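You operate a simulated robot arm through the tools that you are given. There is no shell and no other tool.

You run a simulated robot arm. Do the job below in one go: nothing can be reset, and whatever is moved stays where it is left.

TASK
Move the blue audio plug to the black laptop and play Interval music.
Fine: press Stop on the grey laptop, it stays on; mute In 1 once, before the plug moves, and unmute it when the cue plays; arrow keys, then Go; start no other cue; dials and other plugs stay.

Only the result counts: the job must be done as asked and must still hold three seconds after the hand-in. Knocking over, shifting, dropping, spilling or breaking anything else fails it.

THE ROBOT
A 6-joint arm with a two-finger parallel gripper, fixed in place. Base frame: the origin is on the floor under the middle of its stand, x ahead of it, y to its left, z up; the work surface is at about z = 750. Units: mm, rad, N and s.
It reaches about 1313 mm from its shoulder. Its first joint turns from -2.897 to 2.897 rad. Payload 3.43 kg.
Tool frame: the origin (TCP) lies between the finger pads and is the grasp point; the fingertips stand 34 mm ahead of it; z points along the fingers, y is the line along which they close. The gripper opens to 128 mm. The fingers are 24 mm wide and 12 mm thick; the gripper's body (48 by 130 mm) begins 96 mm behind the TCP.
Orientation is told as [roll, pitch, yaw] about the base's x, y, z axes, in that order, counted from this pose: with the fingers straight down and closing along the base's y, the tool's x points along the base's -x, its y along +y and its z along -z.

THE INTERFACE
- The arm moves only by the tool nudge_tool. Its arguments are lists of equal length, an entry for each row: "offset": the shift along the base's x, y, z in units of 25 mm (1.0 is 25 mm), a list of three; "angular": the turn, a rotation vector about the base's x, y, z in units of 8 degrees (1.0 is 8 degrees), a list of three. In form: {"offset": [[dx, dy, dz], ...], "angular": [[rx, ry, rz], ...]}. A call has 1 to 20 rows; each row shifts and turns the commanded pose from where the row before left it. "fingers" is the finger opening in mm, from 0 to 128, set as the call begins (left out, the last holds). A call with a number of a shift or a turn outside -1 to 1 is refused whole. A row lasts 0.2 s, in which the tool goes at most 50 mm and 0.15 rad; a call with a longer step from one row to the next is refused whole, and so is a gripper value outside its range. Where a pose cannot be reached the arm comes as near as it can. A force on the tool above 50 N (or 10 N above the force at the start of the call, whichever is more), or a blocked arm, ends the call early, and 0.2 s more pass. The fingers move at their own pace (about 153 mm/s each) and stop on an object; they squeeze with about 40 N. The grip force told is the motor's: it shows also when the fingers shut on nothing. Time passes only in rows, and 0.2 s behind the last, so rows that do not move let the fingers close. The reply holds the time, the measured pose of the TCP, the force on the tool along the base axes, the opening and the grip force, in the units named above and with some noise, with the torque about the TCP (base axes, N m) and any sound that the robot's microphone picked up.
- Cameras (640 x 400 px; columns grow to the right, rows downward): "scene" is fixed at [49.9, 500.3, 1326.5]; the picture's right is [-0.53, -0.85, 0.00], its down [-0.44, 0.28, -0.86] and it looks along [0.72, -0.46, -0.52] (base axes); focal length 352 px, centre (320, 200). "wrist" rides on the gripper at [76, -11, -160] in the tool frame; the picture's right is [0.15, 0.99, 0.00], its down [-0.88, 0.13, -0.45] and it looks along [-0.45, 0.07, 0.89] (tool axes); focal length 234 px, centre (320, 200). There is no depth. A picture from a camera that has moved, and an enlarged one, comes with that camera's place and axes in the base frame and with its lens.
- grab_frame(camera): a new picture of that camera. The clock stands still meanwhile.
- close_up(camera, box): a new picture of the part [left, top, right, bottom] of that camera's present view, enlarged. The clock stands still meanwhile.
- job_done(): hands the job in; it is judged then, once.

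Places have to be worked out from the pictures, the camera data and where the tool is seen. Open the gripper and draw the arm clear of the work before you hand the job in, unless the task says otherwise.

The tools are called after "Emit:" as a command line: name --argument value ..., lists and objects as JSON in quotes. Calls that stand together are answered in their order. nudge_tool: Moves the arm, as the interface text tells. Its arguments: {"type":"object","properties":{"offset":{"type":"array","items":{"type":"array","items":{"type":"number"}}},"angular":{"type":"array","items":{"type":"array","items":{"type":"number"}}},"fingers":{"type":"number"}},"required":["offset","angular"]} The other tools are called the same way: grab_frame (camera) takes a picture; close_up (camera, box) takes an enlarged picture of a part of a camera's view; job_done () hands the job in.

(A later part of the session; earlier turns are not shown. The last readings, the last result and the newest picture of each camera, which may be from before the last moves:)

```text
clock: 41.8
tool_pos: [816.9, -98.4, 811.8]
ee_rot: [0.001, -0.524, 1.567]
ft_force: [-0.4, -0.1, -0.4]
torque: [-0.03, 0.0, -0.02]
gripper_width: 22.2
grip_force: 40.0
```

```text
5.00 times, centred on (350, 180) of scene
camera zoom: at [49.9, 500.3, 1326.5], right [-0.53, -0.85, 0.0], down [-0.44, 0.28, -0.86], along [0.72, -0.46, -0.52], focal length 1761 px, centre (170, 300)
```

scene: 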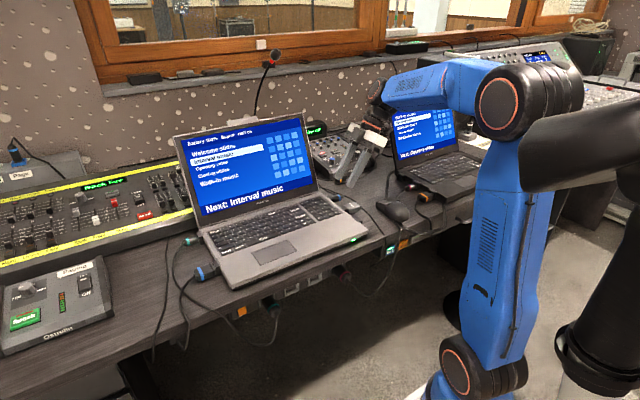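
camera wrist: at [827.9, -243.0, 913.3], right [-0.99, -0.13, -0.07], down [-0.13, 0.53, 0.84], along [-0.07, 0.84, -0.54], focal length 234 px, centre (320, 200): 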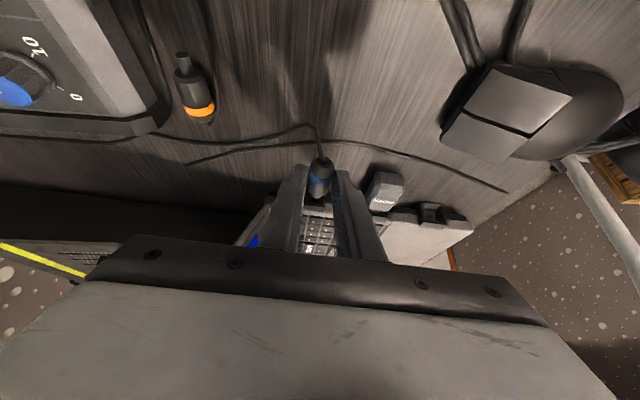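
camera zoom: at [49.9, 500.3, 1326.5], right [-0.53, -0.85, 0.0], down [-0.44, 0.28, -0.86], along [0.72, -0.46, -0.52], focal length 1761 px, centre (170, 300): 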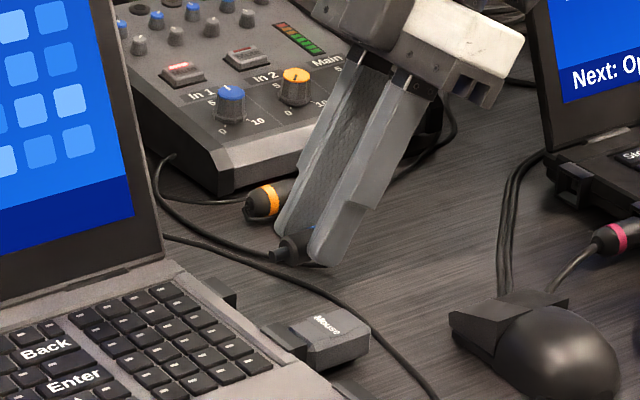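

Plug is out and held firmly. Before turning it, I check how its cable runs.

Emit:
close_up --camera "scene" --box '[320, 160, 370, 200]'

Emit:
close_up --camera "wrist" --box '[120, 80, 360, 220]'

Emit:
close_up --camera "wrist" --box '[290, 130, 360, 215]'

```text
10.00 times, centred on (345, 180) of scene
camera zoom: at [49.9, 500.3, 1326.5], right [-0.53, -0.85, 0.0], down [-0.44, 0.28, -0.86], along [0.72, -0.46, -0.52], focal length 3523 px, centre (70, 400)
```

zoom: 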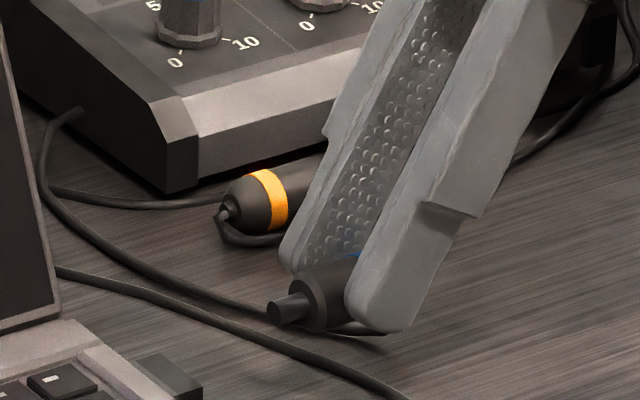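

```text
2.67 times, centred on (240, 150) of wrist
camera zoom: at [827.9, -243.0, 913.3], right [-0.99, -0.13, -0.07], down [-0.13, 0.53, 0.84], along [-0.07, 0.84, -0.54], focal length 624 px, centre (533, 333)
```

zoom: 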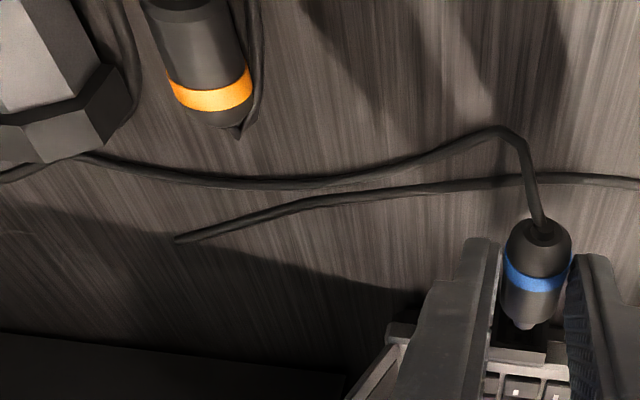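

```text
4.71 times, centred on (325, 172) of wrist
camera zoom: at [827.9, -243.0, 913.3], right [-0.99, -0.13, -0.07], down [-0.13, 0.53, 0.84], along [-0.07, 0.84, -0.54], focal length 1102 px, centre (296, 329)
```

zoom: 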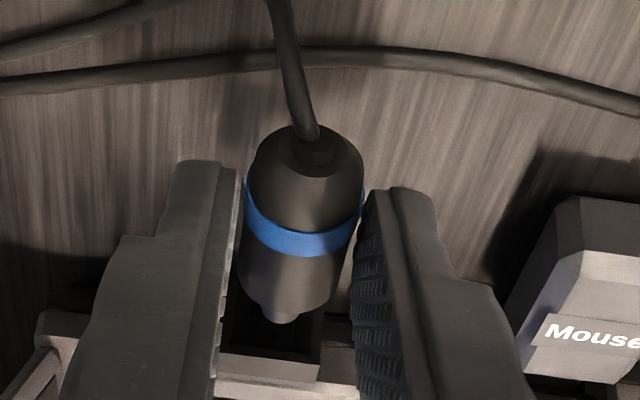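

The cable A runs from the mixer's left side to the plug tail and follows freely. I lift moderately and shift to mid-gap, then start turning the plug around (via yaw 0).

Emit:
nudge_tool --offset '[[0, -0.83, 0.77], [0, -0.83, 0.77], [0, -0.83, 0.77], [0, 0, 0], [0, 0, 0], [0, 0, 0], [0, 0, 0], [0, 0, 0], [0, 0, 0], [0, 0, 0], [0, 0, 0], [0, 0, 0], [0, 0, 0], [0, 0, 0]]' --angular '[[0, 0, 0], [0, 0, 0], [0, 0, 0], [0, 0, -0.97826], [0, 0, -0.97826], [0, 0, -0.97826], [0, 0, -0.97826], [0, 0, -0.97826], [0, 0, -0.97826], [0, 0, -0.97826], [0, 0, -0.97826], [0, 0, -0.97826], [0, 0, -0.97826], [0, 0, -0.97826]]'

Emit:
grab_frame --camera "wrist"

Emit:
grab_frame --camera "scene"

Emit:
close_up --camera "scene" --box '[310, 110, 410, 210]'

```text
clock: 44.8
tool_pos: [814.3, -159.6, 868.9]
ee_rot: [0.0, -0.525, 0.062]
ft_force: [-0.7, 0.6, -0.2]
torque: [0.0, -0.02, 0.03]
gripper_width: 22.3
grip_force: 39.6
```

```text
taken
camera wrist: at [671.2, -179.2, 971.0], right [-0.19, 0.98, -0.07], down [0.52, 0.16, 0.84], along [0.83, 0.12, -0.54], focal length 234 px, centre (320, 200)
```

wrist: 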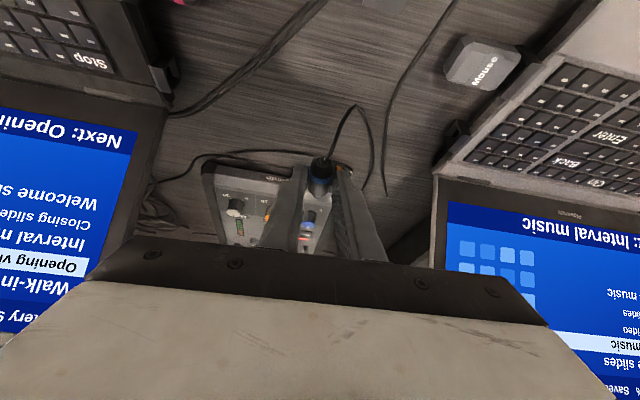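

```text
taken
```

scene: 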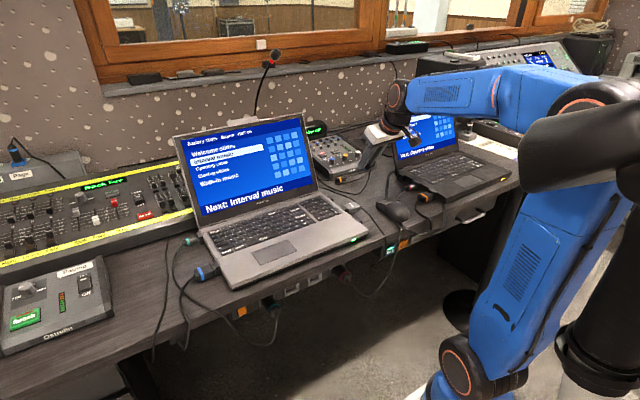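

```text
4.00 times, centred on (360, 160) of scene
camera zoom: at [49.9, 500.3, 1326.5], right [-0.53, -0.85, 0.0], down [-0.44, 0.28, -0.86], along [0.72, -0.46, -0.52], focal length 1409 px, centre (160, 360)
```

zoom: 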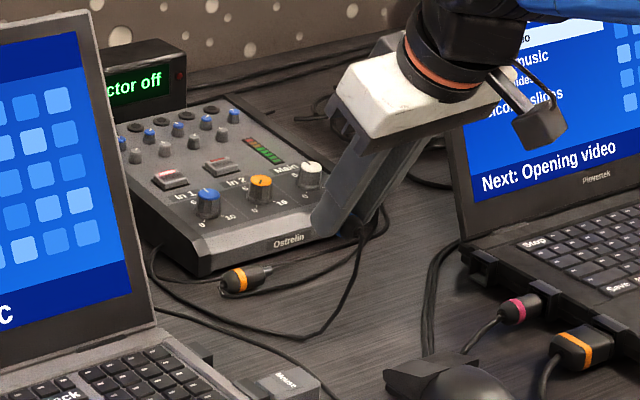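

Cable follows loosely, orange plug unmoved. I finish the turn to yaw -90°.

Emit:
nudge_tool --offset '[[0, 0, 0], [0, 0, 0], [0, 0, 0], [0, 0, 0], [0, 0, 0], [0, 0, 0], [0, 0, 0], [0, 0, 0], [0, 0, 0], [0, 0, 0], [0, 0, 0], [0, 0, 0]]' --angular '[[0, 0, -0.9746], [0, 0, -0.9746], [0, 0, -0.9746], [0, 0, -0.9746], [0, 0, -0.9746], [0, 0, -0.9746], [0, 0, -0.9746], [0, 0, -0.9746], [0, 0, -0.9746], [0, 0, -0.9746], [0, 0, -0.9746], [0, 0, -0.9746]]'

Emit:
grab_frame --camera "wrist"

Emit:
close_up --camera "scene" --box '[310, 110, 430, 210]'

```text
clock: 47.4
tool_pos: [815.0, -160.1, 868.7]
ee_rot: [0.003, -0.525, -1.57]
ft_force: [0.3, -0.4, 0.2]
torque: [-0.02, -0.04, 0.0]
gripper_width: 22.7
grip_force: 40.2
```

```text
taken
camera wrist: at [804.2, -13.0, 970.9], right [0.99, 0.13, -0.07], down [0.13, -0.53, 0.84], along [0.07, -0.84, -0.54], focal length 234 px, centre (320, 200)
```

wrist: 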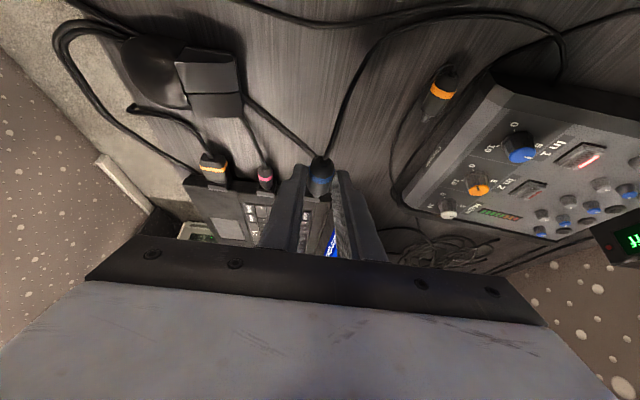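

```text
4.00 times, centred on (370, 160) of scene
camera zoom: at [49.9, 500.3, 1326.5], right [-0.53, -0.85, 0.0], down [-0.44, 0.28, -0.86], along [0.72, -0.46, -0.52], focal length 1409 px, centre (120, 360)
```

zoom: 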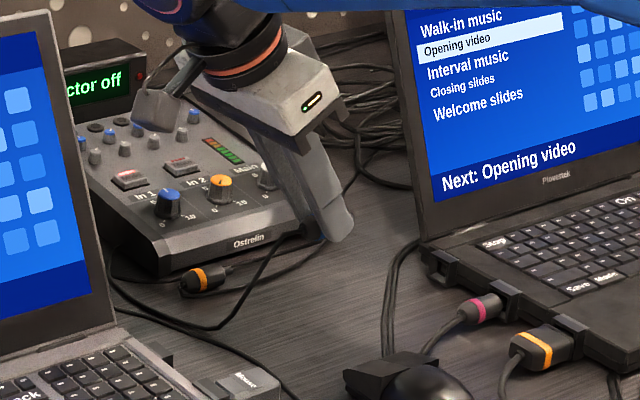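

The plug now points to -y. The black socket's mouth is at about (816, -304, 767); I lower to the matching height with the plug tip still ~45 mm short of it, then check alignment.

Emit:
nudge_tool --offset '[[0.008, -0.45, -0.757], [0.008, -0.45, -0.757], [0.008, -0.45, -0.757], [0.008, -0.45, -0.757]]' --angular '[[0, 0, 0], [0, 0, 0], [0, 0, 0], [0, 0, 0]]'

Emit:
close_up --camera "wrist" --box '[240, 110, 400, 230]'

Emit:
close_up --camera "scene" --box '[350, 140, 430, 210]'

Emit:
grab_frame --camera "scene"

```text
clock: 48.4
tool_pos: [815.9, -205.7, 792.5]
ee_rot: [0.0, -0.525, -1.568]
ft_force: [-0.2, -0.4, 0.0]
torque: [0.01, -0.05, -0.01]
gripper_width: 22.5
grip_force: 40.2
```

```text
3.33 times, centred on (320, 170) of wrist
camera zoom: at [805.3, -59.0, 894.6], right [0.99, 0.13, -0.07], down [0.13, -0.53, 0.84], along [0.07, -0.84, -0.54], focal length 781 px, centre (320, 300)
```

zoom: 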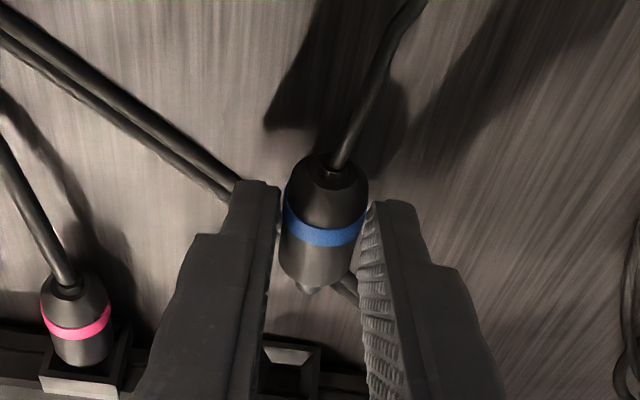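

```text
5.71 times, centred on (390, 175) of scene
camera zoom: at [49.9, 500.3, 1326.5], right [-0.53, -0.85, 0.0], down [-0.44, 0.28, -0.86], along [0.72, -0.46, -0.52], focal length 2013 px, centre (-80, 343)
```

zoom: 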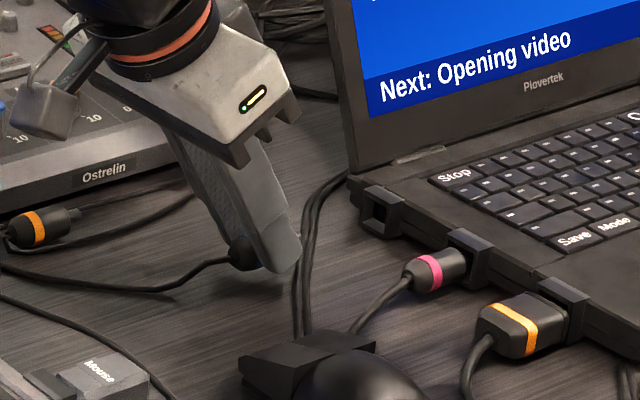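

```text
taken
```

scene: 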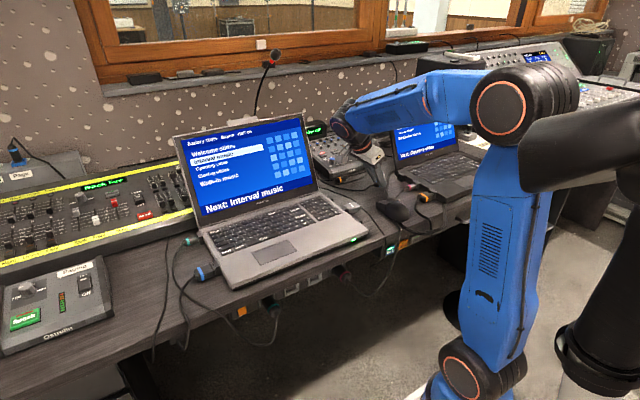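

The plug's line of travel passes through the socket opening's centre (x≈816, z≈766). I advance to just before the mouth and check again.

Emit:
nudge_tool --offset '[[0, -0.45, 0], [0, -0.45, 0], [0, -0.45, 0]]' --angular '[[0, 0, 0], [0, 0, 0], [0, 0, 0]]'

Emit:
close_up --camera "wrist" --box '[260, 110, 380, 220]'

Emit:
close_up --camera "scene" --box '[370, 155, 420, 200]'

```text
clock: 49.2
tool_pos: [815.2, -238.6, 793.3]
ee_rot: [0.0, -0.525, -1.567]
ft_force: [0.2, -0.2, -0.5]
torque: [0.01, 0.01, -0.02]
gripper_width: 22.3
grip_force: 40.1
```

```text
3.64 times, centred on (320, 165) of wrist
camera zoom: at [805.4, -92.3, 895.3], right [0.99, 0.13, -0.07], down [0.13, -0.53, 0.84], along [0.07, -0.84, -0.54], focal length 852 px, centre (320, 327)
```

zoom: 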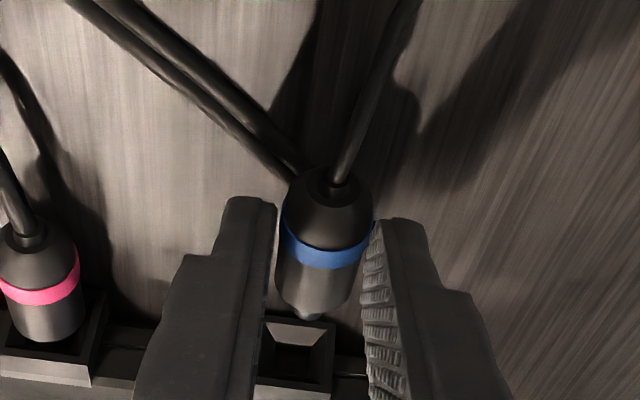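

```text
8.89 times, centred on (395, 178) of scene
camera zoom: at [49.9, 500.3, 1326.5], right [-0.53, -0.85, 0.0], down [-0.44, 0.28, -0.86], along [0.72, -0.46, -0.52], focal length 3131 px, centre (-347, 400)
```

zoom: 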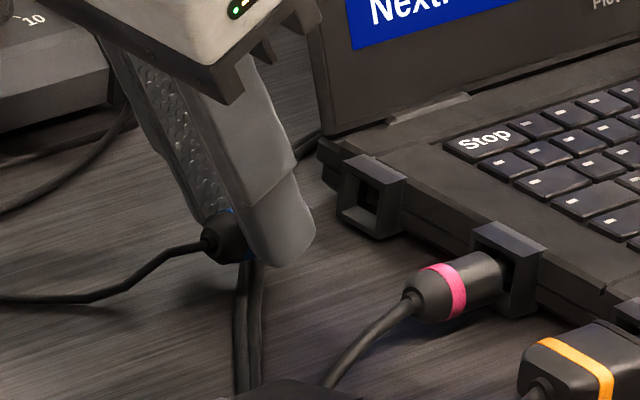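

Alignment in x and z looks right within the funnel's tolerance. I push in with small steps, watching the force.

Emit:
nudge_tool --offset '[[0, -0.16, 0], [0, -0.16, 0], [0, -0.16, 0], [0, -0.12, 0]]' --angular '[[0, 0, 0], [0, 0, 0], [0, 0, 0], [0, 0, 0]]'

Emit:
close_up --camera "wrist" --box '[260, 110, 380, 220]'

Emit:
close_up --camera "scene" --box '[370, 155, 420, 200]'

```text
clock: 50.2
tool_pos: [816.0, -253.1, 793.6]
ee_rot: [0.001, -0.525, -1.569]
ft_force: [0.6, -0.7, 0.2]
torque: [0.0, 0.04, 0.0]
gripper_width: 22.3
grip_force: 40.1
```

```text
3.64 times, centred on (320, 165) of wrist
camera zoom: at [805.5, -106.4, 895.0], right [0.99, 0.13, -0.07], down [0.13, -0.53, 0.84], along [0.07, -0.84, -0.54], focal length 852 px, centre (320, 327)
```

zoom: 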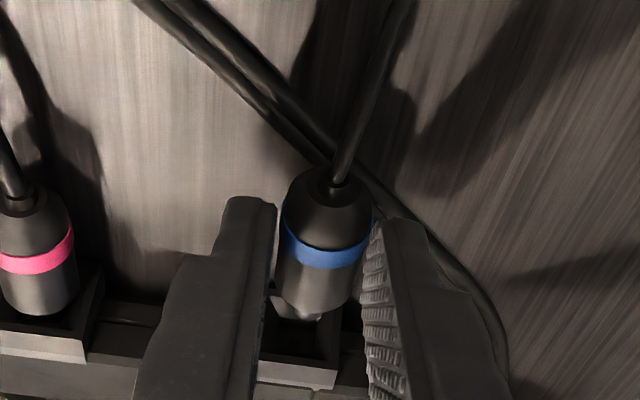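

```text
8.89 times, centred on (395, 178) of scene
camera zoom: at [49.9, 500.3, 1326.5], right [-0.53, -0.85, 0.0], down [-0.44, 0.28, -0.86], along [0.72, -0.46, -0.52], focal length 3131 px, centre (-347, 400)
```

zoom: 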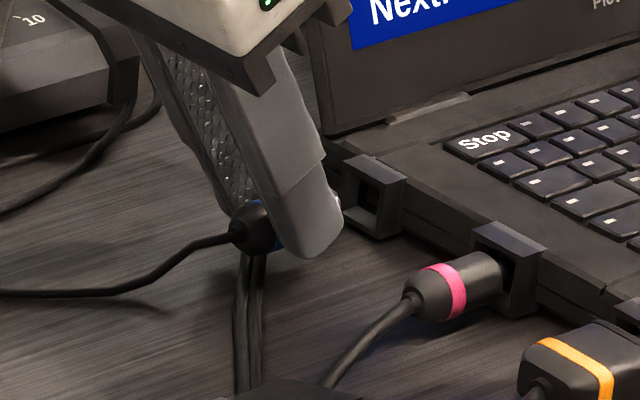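

No contact yet, the stub is entering the mouth. I continue in 3–4 mm steps.

Emit:
nudge_tool --offset '[[0, -0.14, 0], [0, -0.12, 0], [0, -0.1, 0]]' --angular '[[0, 0, 0], [0, 0, 0], [0, 0, 0]]'

Emit:
close_up --camera "wrist" --box '[260, 110, 380, 220]'

Emit:
close_up --camera "scene" --box '[370, 155, 420, 200]'

```text
clock: 51.0
tool_pos: [814.9, -261.5, 793.5]
ee_rot: [0.0, -0.525, -1.566]
ft_force: [0.4, 0.4, 0.6]
torque: [0.0, -0.01, 0.01]
gripper_width: 22.3
grip_force: 40.1
```

```text
3.64 times, centred on (320, 165) of wrist
camera zoom: at [805.0, -115.4, 895.4], right [0.99, 0.13, -0.07], down [0.13, -0.53, 0.84], along [0.07, -0.84, -0.54], focal length 852 px, centre (320, 327)
```

zoom: 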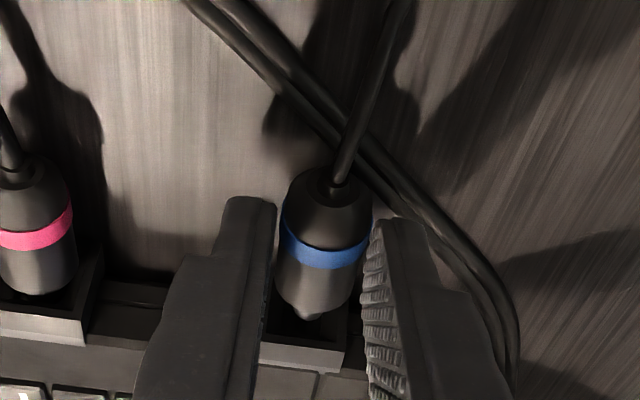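

```text
8.89 times, centred on (395, 178) of scene
camera zoom: at [49.9, 500.3, 1326.5], right [-0.53, -0.85, 0.0], down [-0.44, 0.28, -0.86], along [0.72, -0.46, -0.52], focal length 3131 px, centre (-347, 400)
```

zoom: 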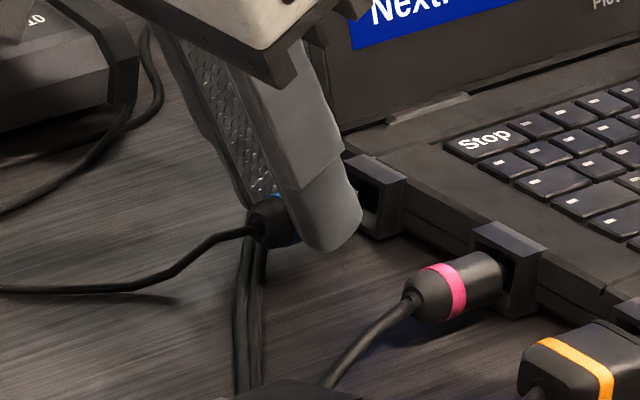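

Still free. I continue with smaller steps.

Emit:
nudge_tool --offset '[[0, -0.1, 0], [0, -0.08, 0], [0, -0.08, 0]]' --angular '[[0, 0, 0], [0, 0, 0], [0, 0, 0]]'

Emit:
close_up --camera "wrist" --box '[260, 110, 380, 220]'

Emit:
close_up --camera "scene" --box '[370, 120, 440, 200]'

```text
clock: 51.8
tool_pos: [815.9, -269.7, 794.0]
ee_rot: [0.001, -0.526, -1.565]
ft_force: [-0.9, -0.2, 0.7]
torque: [-0.03, 0.0, -0.02]
gripper_width: 22.5
grip_force: 39.4
```

```text
3.64 times, centred on (320, 165) of wrist
camera zoom: at [805.2, -122.3, 894.9], right [0.99, 0.13, -0.07], down [0.13, -0.53, 0.84], along [0.07, -0.84, -0.54], focal length 852 px, centre (320, 327)
```

zoom: 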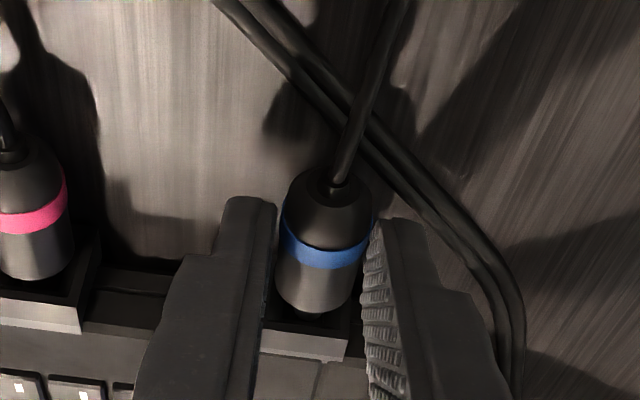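

```text
5.00 times, centred on (405, 160) of scene
camera zoom: at [49.9, 500.3, 1326.5], right [-0.53, -0.85, 0.0], down [-0.44, 0.28, -0.86], along [0.72, -0.46, -0.52], focal length 1761 px, centre (-105, 400)
```

zoom: 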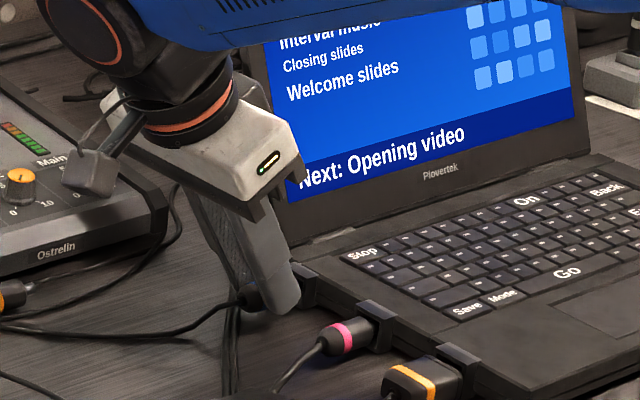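

Nearly seated by comparison with the pink plug, still no force. I push on in 1.5 mm steps until there's a stop or a sound.

Emit:
nudge_tool --offset '[[0, -0.06, 0], [0, -0.06, 0]]' --angular '[[0, 0, 0], [0, 0, 0]]'

Emit:
close_up --camera "wrist" --box '[260, 110, 380, 220]'

```text
clock: 52.4
tool_pos: [814.8, -270.8, 793.2]
ee_rot: [0.002, -0.523, -1.568]
ft_force: [0.1, 1.5, -4.8]
torque: [0.25, 0.04, -0.02]
gripper_width: 22.6
grip_force: 39.8
```

```text
3.64 times, centred on (320, 165) of wrist
camera zoom: at [804.8, -124.9, 894.8], right [0.99, 0.13, -0.07], down [0.13, -0.53, 0.84], along [0.07, -0.84, -0.55], focal length 852 px, centre (320, 327)
```

zoom: 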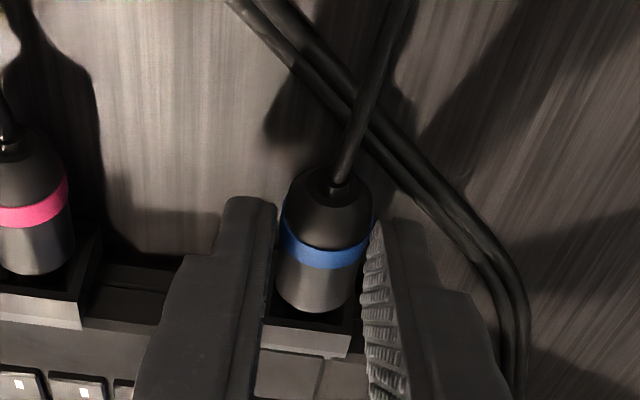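

The force (-4.8 N in z, +1.5 N in y) says the stub is riding on the funnel's upper slope, so it's slightly high. I back off 1 mm, lower 2 mm and push again.

Emit:
nudge_tool --offset '[[0, 0.06, -0.04], [0, 0, -0.04], [0, -0.06, 0], [0, -0.06, 0]]' --angular '[[0, 0, 0], [0, 0, 0], [0, 0, 0], [0, 0, 0]]'

```text
clock: 53.4
tool_pos: [815.6, -272.5, 792.4]
ee_rot: [0.001, -0.527, -1.567]
ft_force: [0.2, 0.4, 0.1]
torque: [-0.02, 0.03, 0.0]
gripper_width: 22.6
grip_force: 40.2
```

Forces vanished and it advanced to y=-272.5. I continue in 1.5 mm steps.

Emit:
nudge_tool --offset '[[0, -0.06, 0], [0, -0.06, 0]]' --angular '[[0, 0, 0], [0, 0, 0]]'

Emit:
close_up --camera "wrist" --box '[260, 110, 380, 220]'

```text
clock: 54.0
tool_pos: [816.0, -275.3, 793.0]
ee_rot: [0.0, -0.524, -1.568]
ft_force: [-1.8, 6.0, -0.3]
torque: [0.19, 0.08, -0.08]
gripper_width: 22.3
grip_force: 39.7
```

```text
3.64 times, centred on (320, 165) of wrist
camera zoom: at [804.6, -128.5, 893.7], right [0.99, 0.13, -0.07], down [0.13, -0.53, 0.84], along [0.07, -0.84, -0.54], focal length 852 px, centre (320, 327)
```

zoom: 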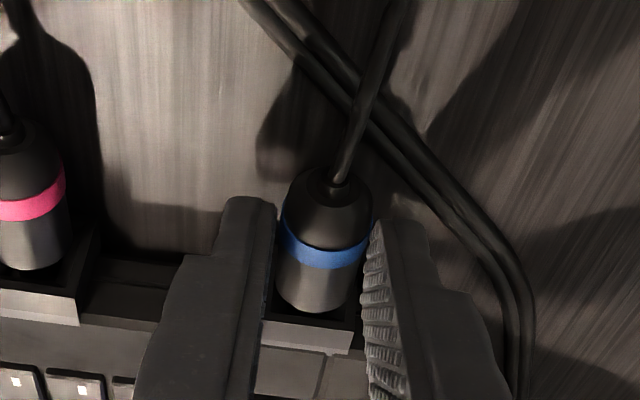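

Now +6 N resists along y: either seated or at the back wall. I check the laptop screens ("Hall" status) and the plug seating.

Emit:
grab_frame --camera "scene"

Emit:
close_up --camera "scene" --box '[380, 80, 480, 160]'

Emit:
close_up --camera "scene" --box '[385, 160, 425, 195]'

Emit:
close_up --camera "scene" --box '[170, 110, 310, 220]'

```text
taken
```

scene: 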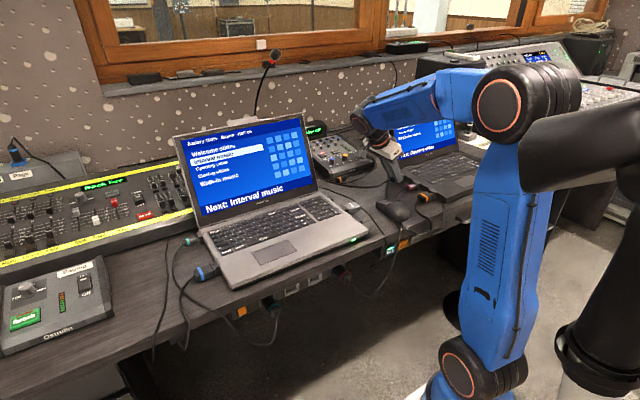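

```text
5.00 times, centred on (430, 120) of scene
camera zoom: at [49.9, 500.3, 1326.5], right [-0.53, -0.85, 0.0], down [-0.44, 0.28, -0.86], along [0.72, -0.46, -0.52], focal length 1761 px, centre (-230, 600)
```

zoom: 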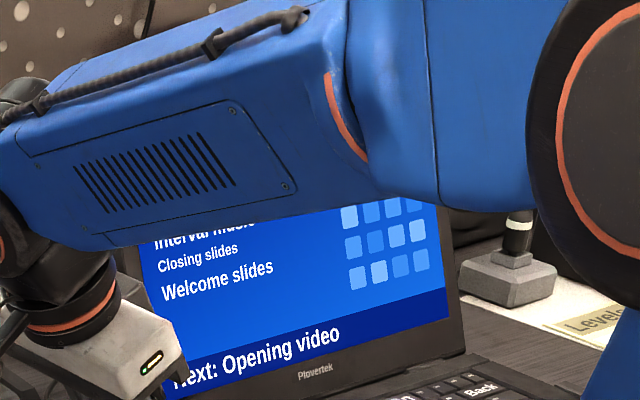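

```text
11.43 times, centred on (405, 178) of scene
camera zoom: at [49.9, 500.3, 1326.5], right [-0.53, -0.85, 0.0], down [-0.44, 0.28, -0.86], along [0.72, -0.46, -0.52], focal length 4026 px, centre (-651, 457)
```

zoom: 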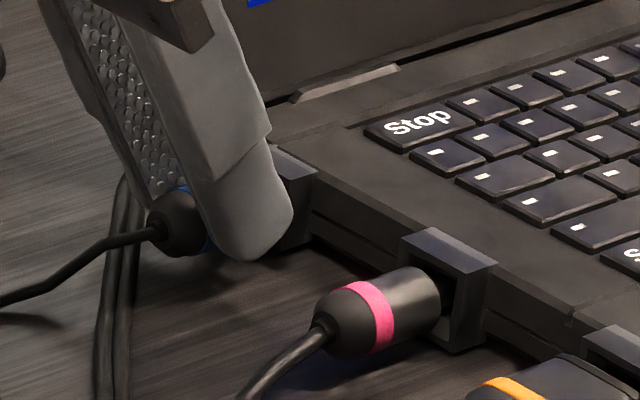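

```text
3.64 times, centred on (240, 165) of scene
camera zoom: at [49.9, 500.3, 1326.5], right [-0.53, -0.85, 0.0], down [-0.44, 0.28, -0.86], along [0.72, -0.46, -0.52], focal length 1281 px, centre (611, 327)
```

zoom: 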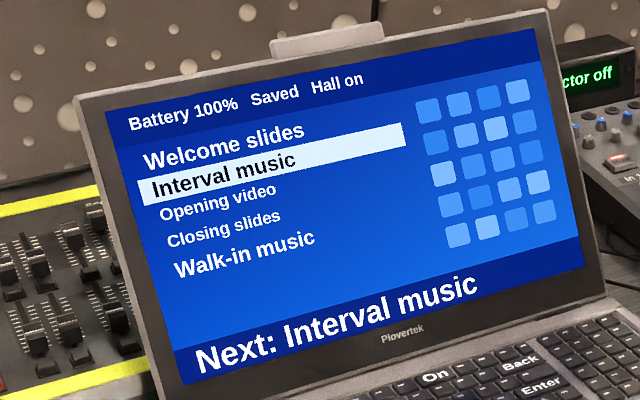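

Grey's status doesn't depend on the plug, so I judge by force and depth. I push 1 mm more to see whether this is a firm stop.

Emit:
nudge_tool --offset '[[0, -0.04, 0], [0, 0, 0]]' --angular '[[0, 0, 0], [0, 0, 0]]'

```text
clock: 54.6
tool_pos: [816.0, -277.3, 792.0]
ee_rot: [0.0, -0.527, -1.567]
ft_force: [-0.9, 18.3, 1.3]
torque: [0.42, 0.06, -0.08]
gripper_width: 22.2
grip_force: 40.1
```

Force climbed to 18 N for 1 mm, like a firm stop. Since the grip geometry is unchanged, I compare the housing's position in the same wrist crop with the one when it was seated in the grey laptop.

Emit:
close_up --camera "wrist" --box '[240, 80, 430, 220]'

Emit:
close_up --camera "wrist" --box '[290, 160, 350, 215]'

```text
2.86 times, centred on (335, 150) of wrist
camera zoom: at [805.1, -129.2, 893.7], right [0.99, 0.13, -0.07], down [0.13, -0.53, 0.84], along [0.07, -0.84, -0.54], focal length 669 px, centre (277, 343)
```

zoom: 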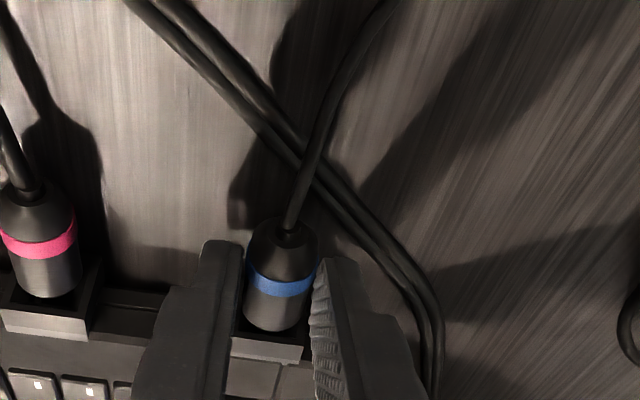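

```text
7.27 times, centred on (320, 188) of wrist
camera zoom: at [805.1, -129.2, 893.7], right [0.99, 0.13, -0.07], down [0.13, -0.53, 0.84], along [0.07, -0.84, -0.54], focal length 1703 px, centre (320, 291)
```

zoom: 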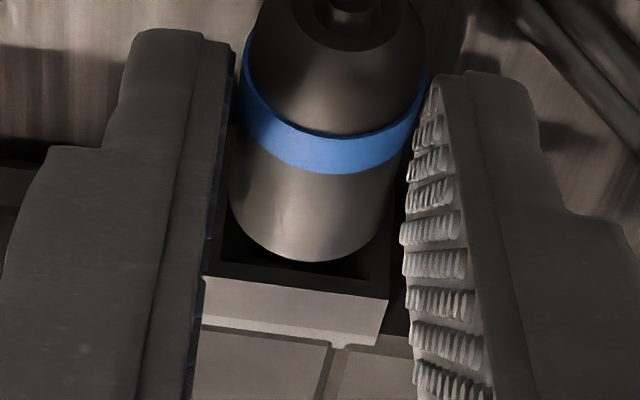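

The picture matches the seated state in the grey laptop (same housing-to-body offset, about 1 mm deeper under the push), so it's seated. I relax the push by 1 mm, then open the fingers a little.

Emit:
nudge_tool --offset '[[0, 0.04, 0], [0, 0, 0]]' --angular '[[0, 0, 0], [0, 0, 0]]'

Emit:
nudge_tool --offset '[[0, 0, 0], [0, 0, 0], [0, 0, 0]]' --angular '[[0, 0, 0], [0, 0, 0], [0, 0, 0]]' --fingers 36

Emit:
close_up --camera "wrist" --box '[240, 80, 430, 220]'

Emit:
close_up --camera "scene" --box '[385, 160, 425, 195]'

```text
clock: 55.2
tool_pos: [817.1, -276.7, 791.9]
ee_rot: [0.001, -0.524, -1.567]
ft_force: [-0.7, 11.1, 0.4]
torque: [0.29, 0.0, -0.06]
gripper_width: 22.3
grip_force: 39.5
```

```text
clock: 56.0
tool_pos: [815.3, -277.8, 791.9]
ee_rot: [-0.001, -0.525, -1.567]
ft_force: [0.6, -0.2, -0.2]
torque: [-0.02, -0.01, 0.04]
gripper_width: 36.0
grip_force: 0.0
```

```text
2.86 times, centred on (335, 150) of wrist
camera zoom: at [805.3, -129.4, 893.5], right [0.99, 0.13, -0.07], down [0.13, -0.53, 0.84], along [0.07, -0.84, -0.54], focal length 669 px, centre (277, 343)
```

zoom: 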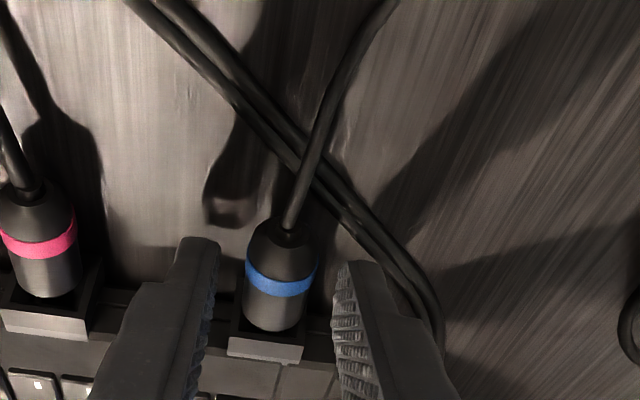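

```text
11.43 times, centred on (405, 178) of scene
camera zoom: at [49.9, 500.3, 1326.5], right [-0.53, -0.85, 0.0], down [-0.44, 0.28, -0.86], along [0.72, -0.46, -0.52], focal length 4026 px, centre (-651, 457)
```

zoom: 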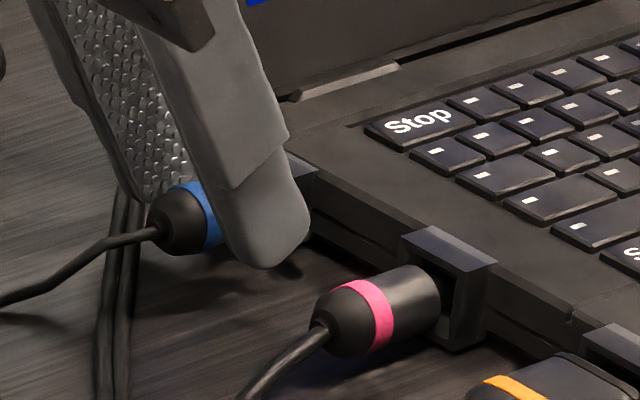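

The plug stays put in the socket. I retract along the finger direction and check the plug.

Emit:
nudge_tool --offset '[[0, 0.2, 0.346], [0, 0.4, 0.693], [0, 0.5, 0.866], [0, 0.5, 0.866], [0, 0.5, 0.866]]' --angular '[[0, 0, 0], [0, 0, 0], [0, 0, 0], [0, 0, 0], [0, 0, 0]]'

Emit:
close_up --camera "scene" --box '[360, 150, 430, 210]'

Emit:
close_up --camera "wrist" --box '[230, 100, 400, 220]'

Emit:
grab_frame --camera "scene"

```text
clock: 57.2
tool_pos: [814.8, -224.2, 882.3]
ee_rot: [-0.001, -0.524, -1.568]
ft_force: [0.3, 0.4, 0.1]
torque: [-0.02, 0.03, -0.02]
gripper_width: 36.0
grip_force: 0.1
```

```text
6.67 times, centred on (395, 180) of scene
camera zoom: at [49.9, 500.3, 1326.5], right [-0.53, -0.85, 0.0], down [-0.44, 0.28, -0.86], along [0.72, -0.46, -0.52], focal length 2348 px, centre (-180, 333)
```

zoom: 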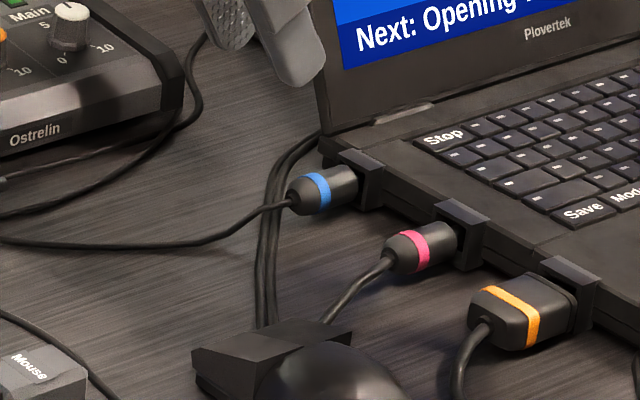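

```text
3.33 times, centred on (315, 160) of wrist
camera zoom: at [803.3, -76.8, 983.5], right [0.99, 0.13, -0.07], down [0.13, -0.53, 0.84], along [0.07, -0.84, -0.54], focal length 781 px, centre (337, 333)
```

zoom: 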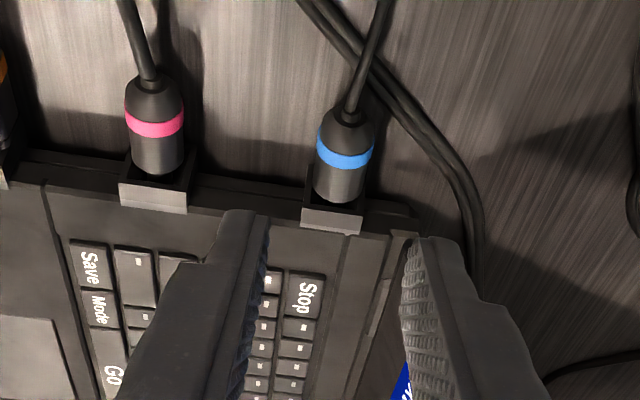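

```text
taken
```

scene: 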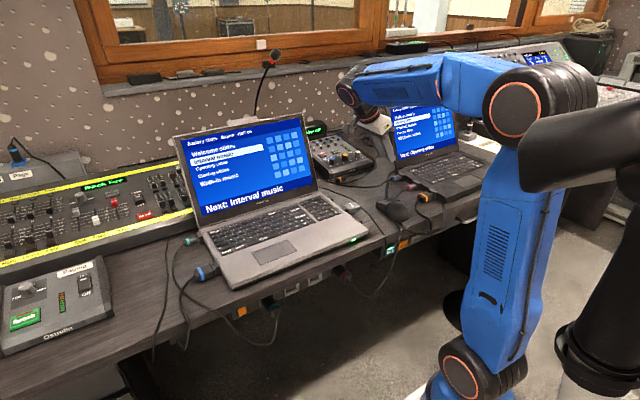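

The blue plug sits like its pink neighbour. Next: the black laptop's keys. I rise, unlean, close the fingers, and then travel in front of the lid toward the arrow keys (estimated near (714,-588)).

Emit:
nudge_tool --offset '[[0, 0, 0.9], [0, 0, 0.9], [0, 0, 0.9], [0, 0, 0.9], [0, 0, 0.9], [0, 0, 0.9], [0, 0, 0.9], [0, 0, 0.9]]' --angular '[[0.469, 0, 0], [0.469, 0, 0], [0.469, 0, 0], [0.469, 0, 0], [0.469, 0, 0], [0.469, 0, 0], [0.469, 0, 0], [0.467, 0, 0]]' --fingers 0

Emit:
nudge_tool --offset '[[-0.3, -0.95, 0], [-0.3, -0.95, 0], [-0.3, -0.95, 0], [-0.3, -0.95, 0], [-0.3, -0.95, 0], [-0.3, -0.95, 0], [-0.3, -0.95, 0], [-0.3, -0.95, 0], [-0.3, -0.95, 0], [-0.3, -0.95, 0], [-0.3, -0.95, 0], [-0.3, -0.95, 0], [-0.3, -0.95, 0], [-0.3, -0.95, 0]]' --angular '[[0, 0, 0], [0, 0, 0], [0, 0, 0], [0, 0, 0], [0, 0, 0], [0, 0, 0], [0, 0, 0], [0, 0, 0], [0, 0, 0], [0, 0, 0], [0, 0, 0], [0, 0, 0], [0, 0, 0], [0, 0, 0]]'

Emit:
grab_frame --camera "wrist"

Emit:
grab_frame --camera "scene"

```text
clock: 59.0
tool_pos: [816.5, -222.9, 1062.4]
ee_rot: [0.002, -0.002, -1.567]
ft_force: [0.5, -0.1, 0.0]
torque: [0.0, -0.04, -0.01]
gripper_width: 0.1
grip_force: 32.8
```

```text
clock: 62.0
tool_pos: [710.9, -555.5, 1063.4]
ee_rot: [0.001, 0.0, -1.566]
ft_force: [0.1, 0.0, -0.3]
torque: [0.01, 0.0, 0.0]
gripper_width: 0.3
grip_force: 32.9
```

```text
taken
camera wrist: at [701.1, -478.1, 1223.8], right [0.99, 0.15, 0.0], down [0.13, -0.88, 0.46], along [0.07, -0.45, -0.89], focal length 234 px, centre (320, 200)
```

wrist: 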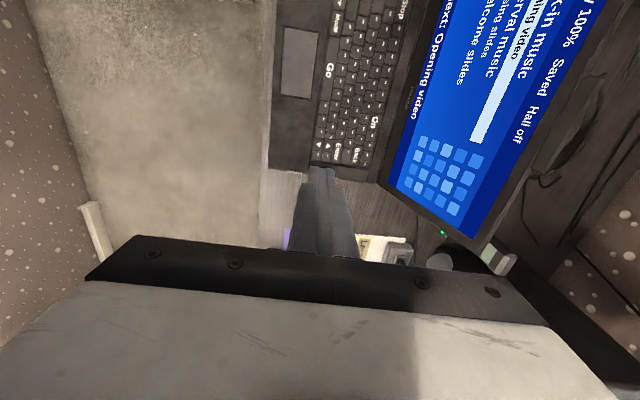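

```text
taken
```

scene: 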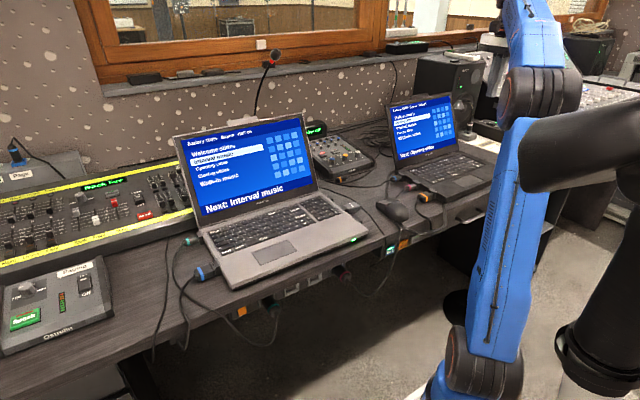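

I zoom on the arrow keys and Go to measure them.

Emit:
close_up --camera "wrist" --box '[260, 20, 420, 200]'

Emit:
close_up --camera "wrist" --box '[300, 115, 390, 175]'

Emit:
close_up --camera "scene" --box '[385, 85, 505, 205]'

```text
2.22 times, centred on (340, 110) of wrist
camera zoom: at [701.1, -478.1, 1223.8], right [0.99, 0.15, 0.0], down [0.13, -0.88, 0.46], along [0.07, -0.45, -0.89], focal length 520 px, centre (276, 400)
```

zoom: 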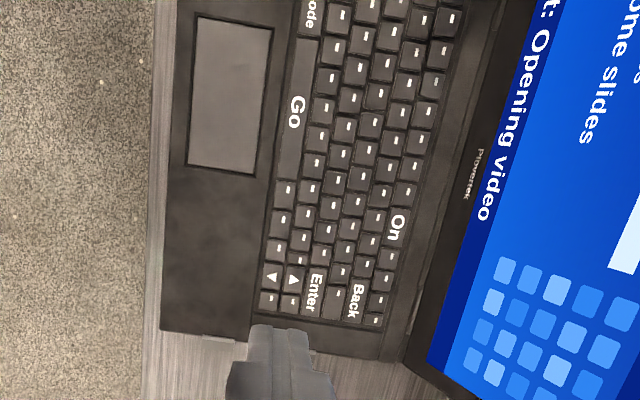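

```text
6.67 times, centred on (345, 145) of wrist
camera zoom: at [701.1, -478.1, 1223.8], right [0.99, 0.15, 0.0], down [0.13, -0.88, 0.46], along [0.07, -0.45, -0.89], focal length 1561 px, centre (153, 567)
```

zoom: 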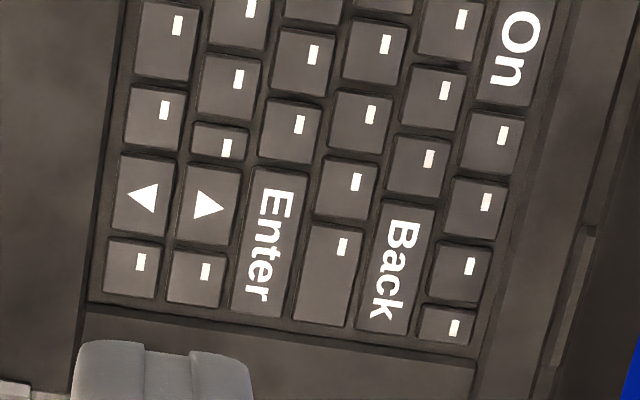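

```text
3.33 times, centred on (445, 145) of scene
camera zoom: at [49.9, 500.3, 1326.5], right [-0.53, -0.85, 0.0], down [-0.44, 0.28, -0.86], along [0.72, -0.46, -0.52], focal length 1174 px, centre (-97, 383)
```

zoom: 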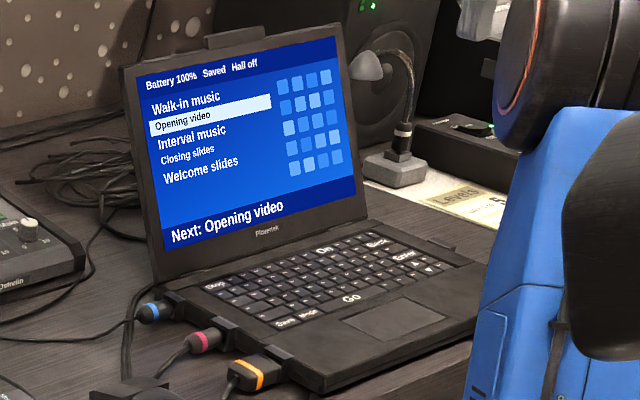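

The front arrow key points toward the user: that's Down, centre (714,-586.5), about 17×24 mm. I lean the hand 30° back towards the robot (so one fingertip edge leads) and lower to a hover above it.

Emit:
nudge_tool --offset '[[-0.033, -0.155, -0.967], [-0.033, -0.155, -0.967], [-0.033, -0.155, -0.967], [-0.033, -0.155, -0.967], [-0.033, -0.155, -0.967], [-0.033, -0.155, -0.967], [-0.033, -0.155, -0.967], [-0.033, -0.155, -0.967]]' --angular '[[0, -0.469, 0], [0, -0.469, 0], [0, -0.469, 0], [0, -0.469, 0], [0, -0.469, 0], [0, -0.469, 0], [0, -0.469, 0], [0, -0.469, 0]]'

Emit:
grab_frame --camera "wrist"

Emit:
close_up --camera "scene" --box '[385, 85, 525, 205]'

Emit:
close_up --camera "wrist" --box '[270, 90, 390, 200]'

```text
clock: 63.8
tool_pos: [704.4, -587.1, 868.5]
ee_rot: [0.528, -0.003, -1.568]
ft_force: [-0.2, 0.0, 0.1]
torque: [-0.05, 0.01, -0.03]
gripper_width: 0.0
grip_force: 33.5
```

```text
taken
camera wrist: at [615.5, -509.5, 1002.7], right [0.86, 0.15, 0.5], down [-0.12, -0.88, 0.46], along [0.51, -0.45, -0.73], focal length 234 px, centre (320, 200)
```

wrist: 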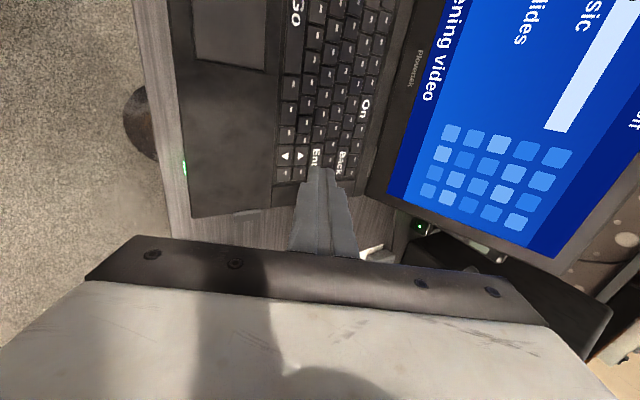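

```text
3.33 times, centred on (455, 145) of scene
camera zoom: at [49.9, 500.3, 1326.5], right [-0.53, -0.85, 0.0], down [-0.44, 0.28, -0.86], along [0.72, -0.46, -0.52], focal length 1174 px, centre (-130, 383)
```

zoom: 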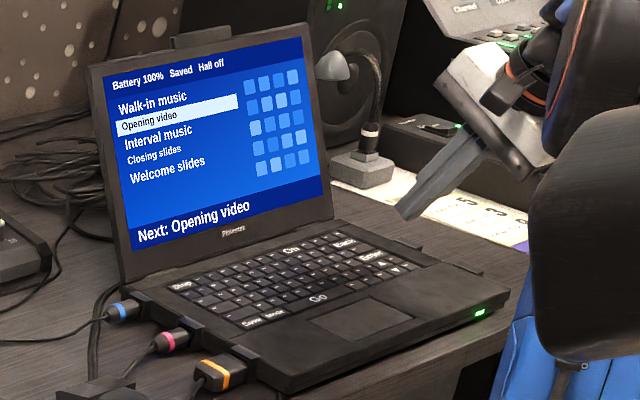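

```text
3.64 times, centred on (330, 145) of wrist
camera zoom: at [615.5, -509.5, 1002.7], right [0.86, 0.15, 0.5], down [-0.12, -0.88, 0.46], along [0.51, -0.45, -0.73], focal length 852 px, centre (284, 400)
```

zoom: 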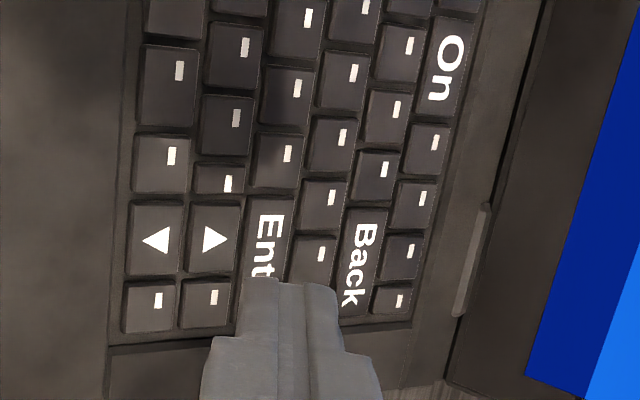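

Refined: Down key top at (714,-585.7,≈780); the leading fingertip edge is at TCP+(≈8.5,0,-35). I descend to ~8 mm above and check.

Emit:
nudge_tool --offset '[[-0.02, 0.04, -0.9], [0, 0, -0.86]]' --angular '[[0, 0, 0], [0, 0, 0]]'

Emit:
close_up --camera "wrist" --box '[270, 110, 370, 200]'

Emit:
close_up --camera "scene" --box '[445, 130, 525, 190]'

```text
clock: 64.4
tool_pos: [703.9, -585.7, 824.2]
ee_rot: [0.527, -0.002, -1.569]
ft_force: [0.8, 0.6, -0.1]
torque: [0.01, -0.02, -0.01]
gripper_width: 0.0
grip_force: 33.2
```

```text
4.44 times, centred on (320, 155) of wrist
camera zoom: at [615.0, -507.6, 957.8], right [0.86, 0.15, 0.5], down [-0.11, -0.88, 0.46], along [0.51, -0.45, -0.73], focal length 1041 px, centre (320, 400)
```

zoom: 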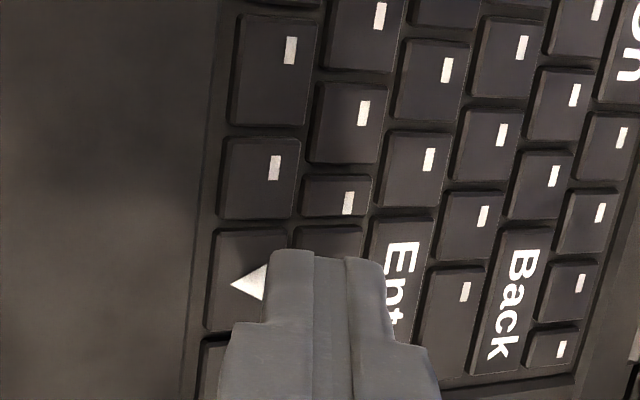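

```text
6.67 times, centred on (485, 160) of scene
camera zoom: at [49.9, 500.3, 1326.5], right [-0.53, -0.85, 0.0], down [-0.44, 0.28, -0.86], along [0.72, -0.46, -0.52], focal length 2348 px, centre (-780, 467)
```

zoom: 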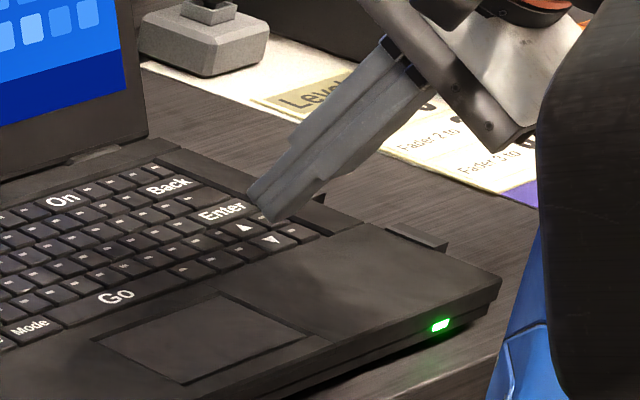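

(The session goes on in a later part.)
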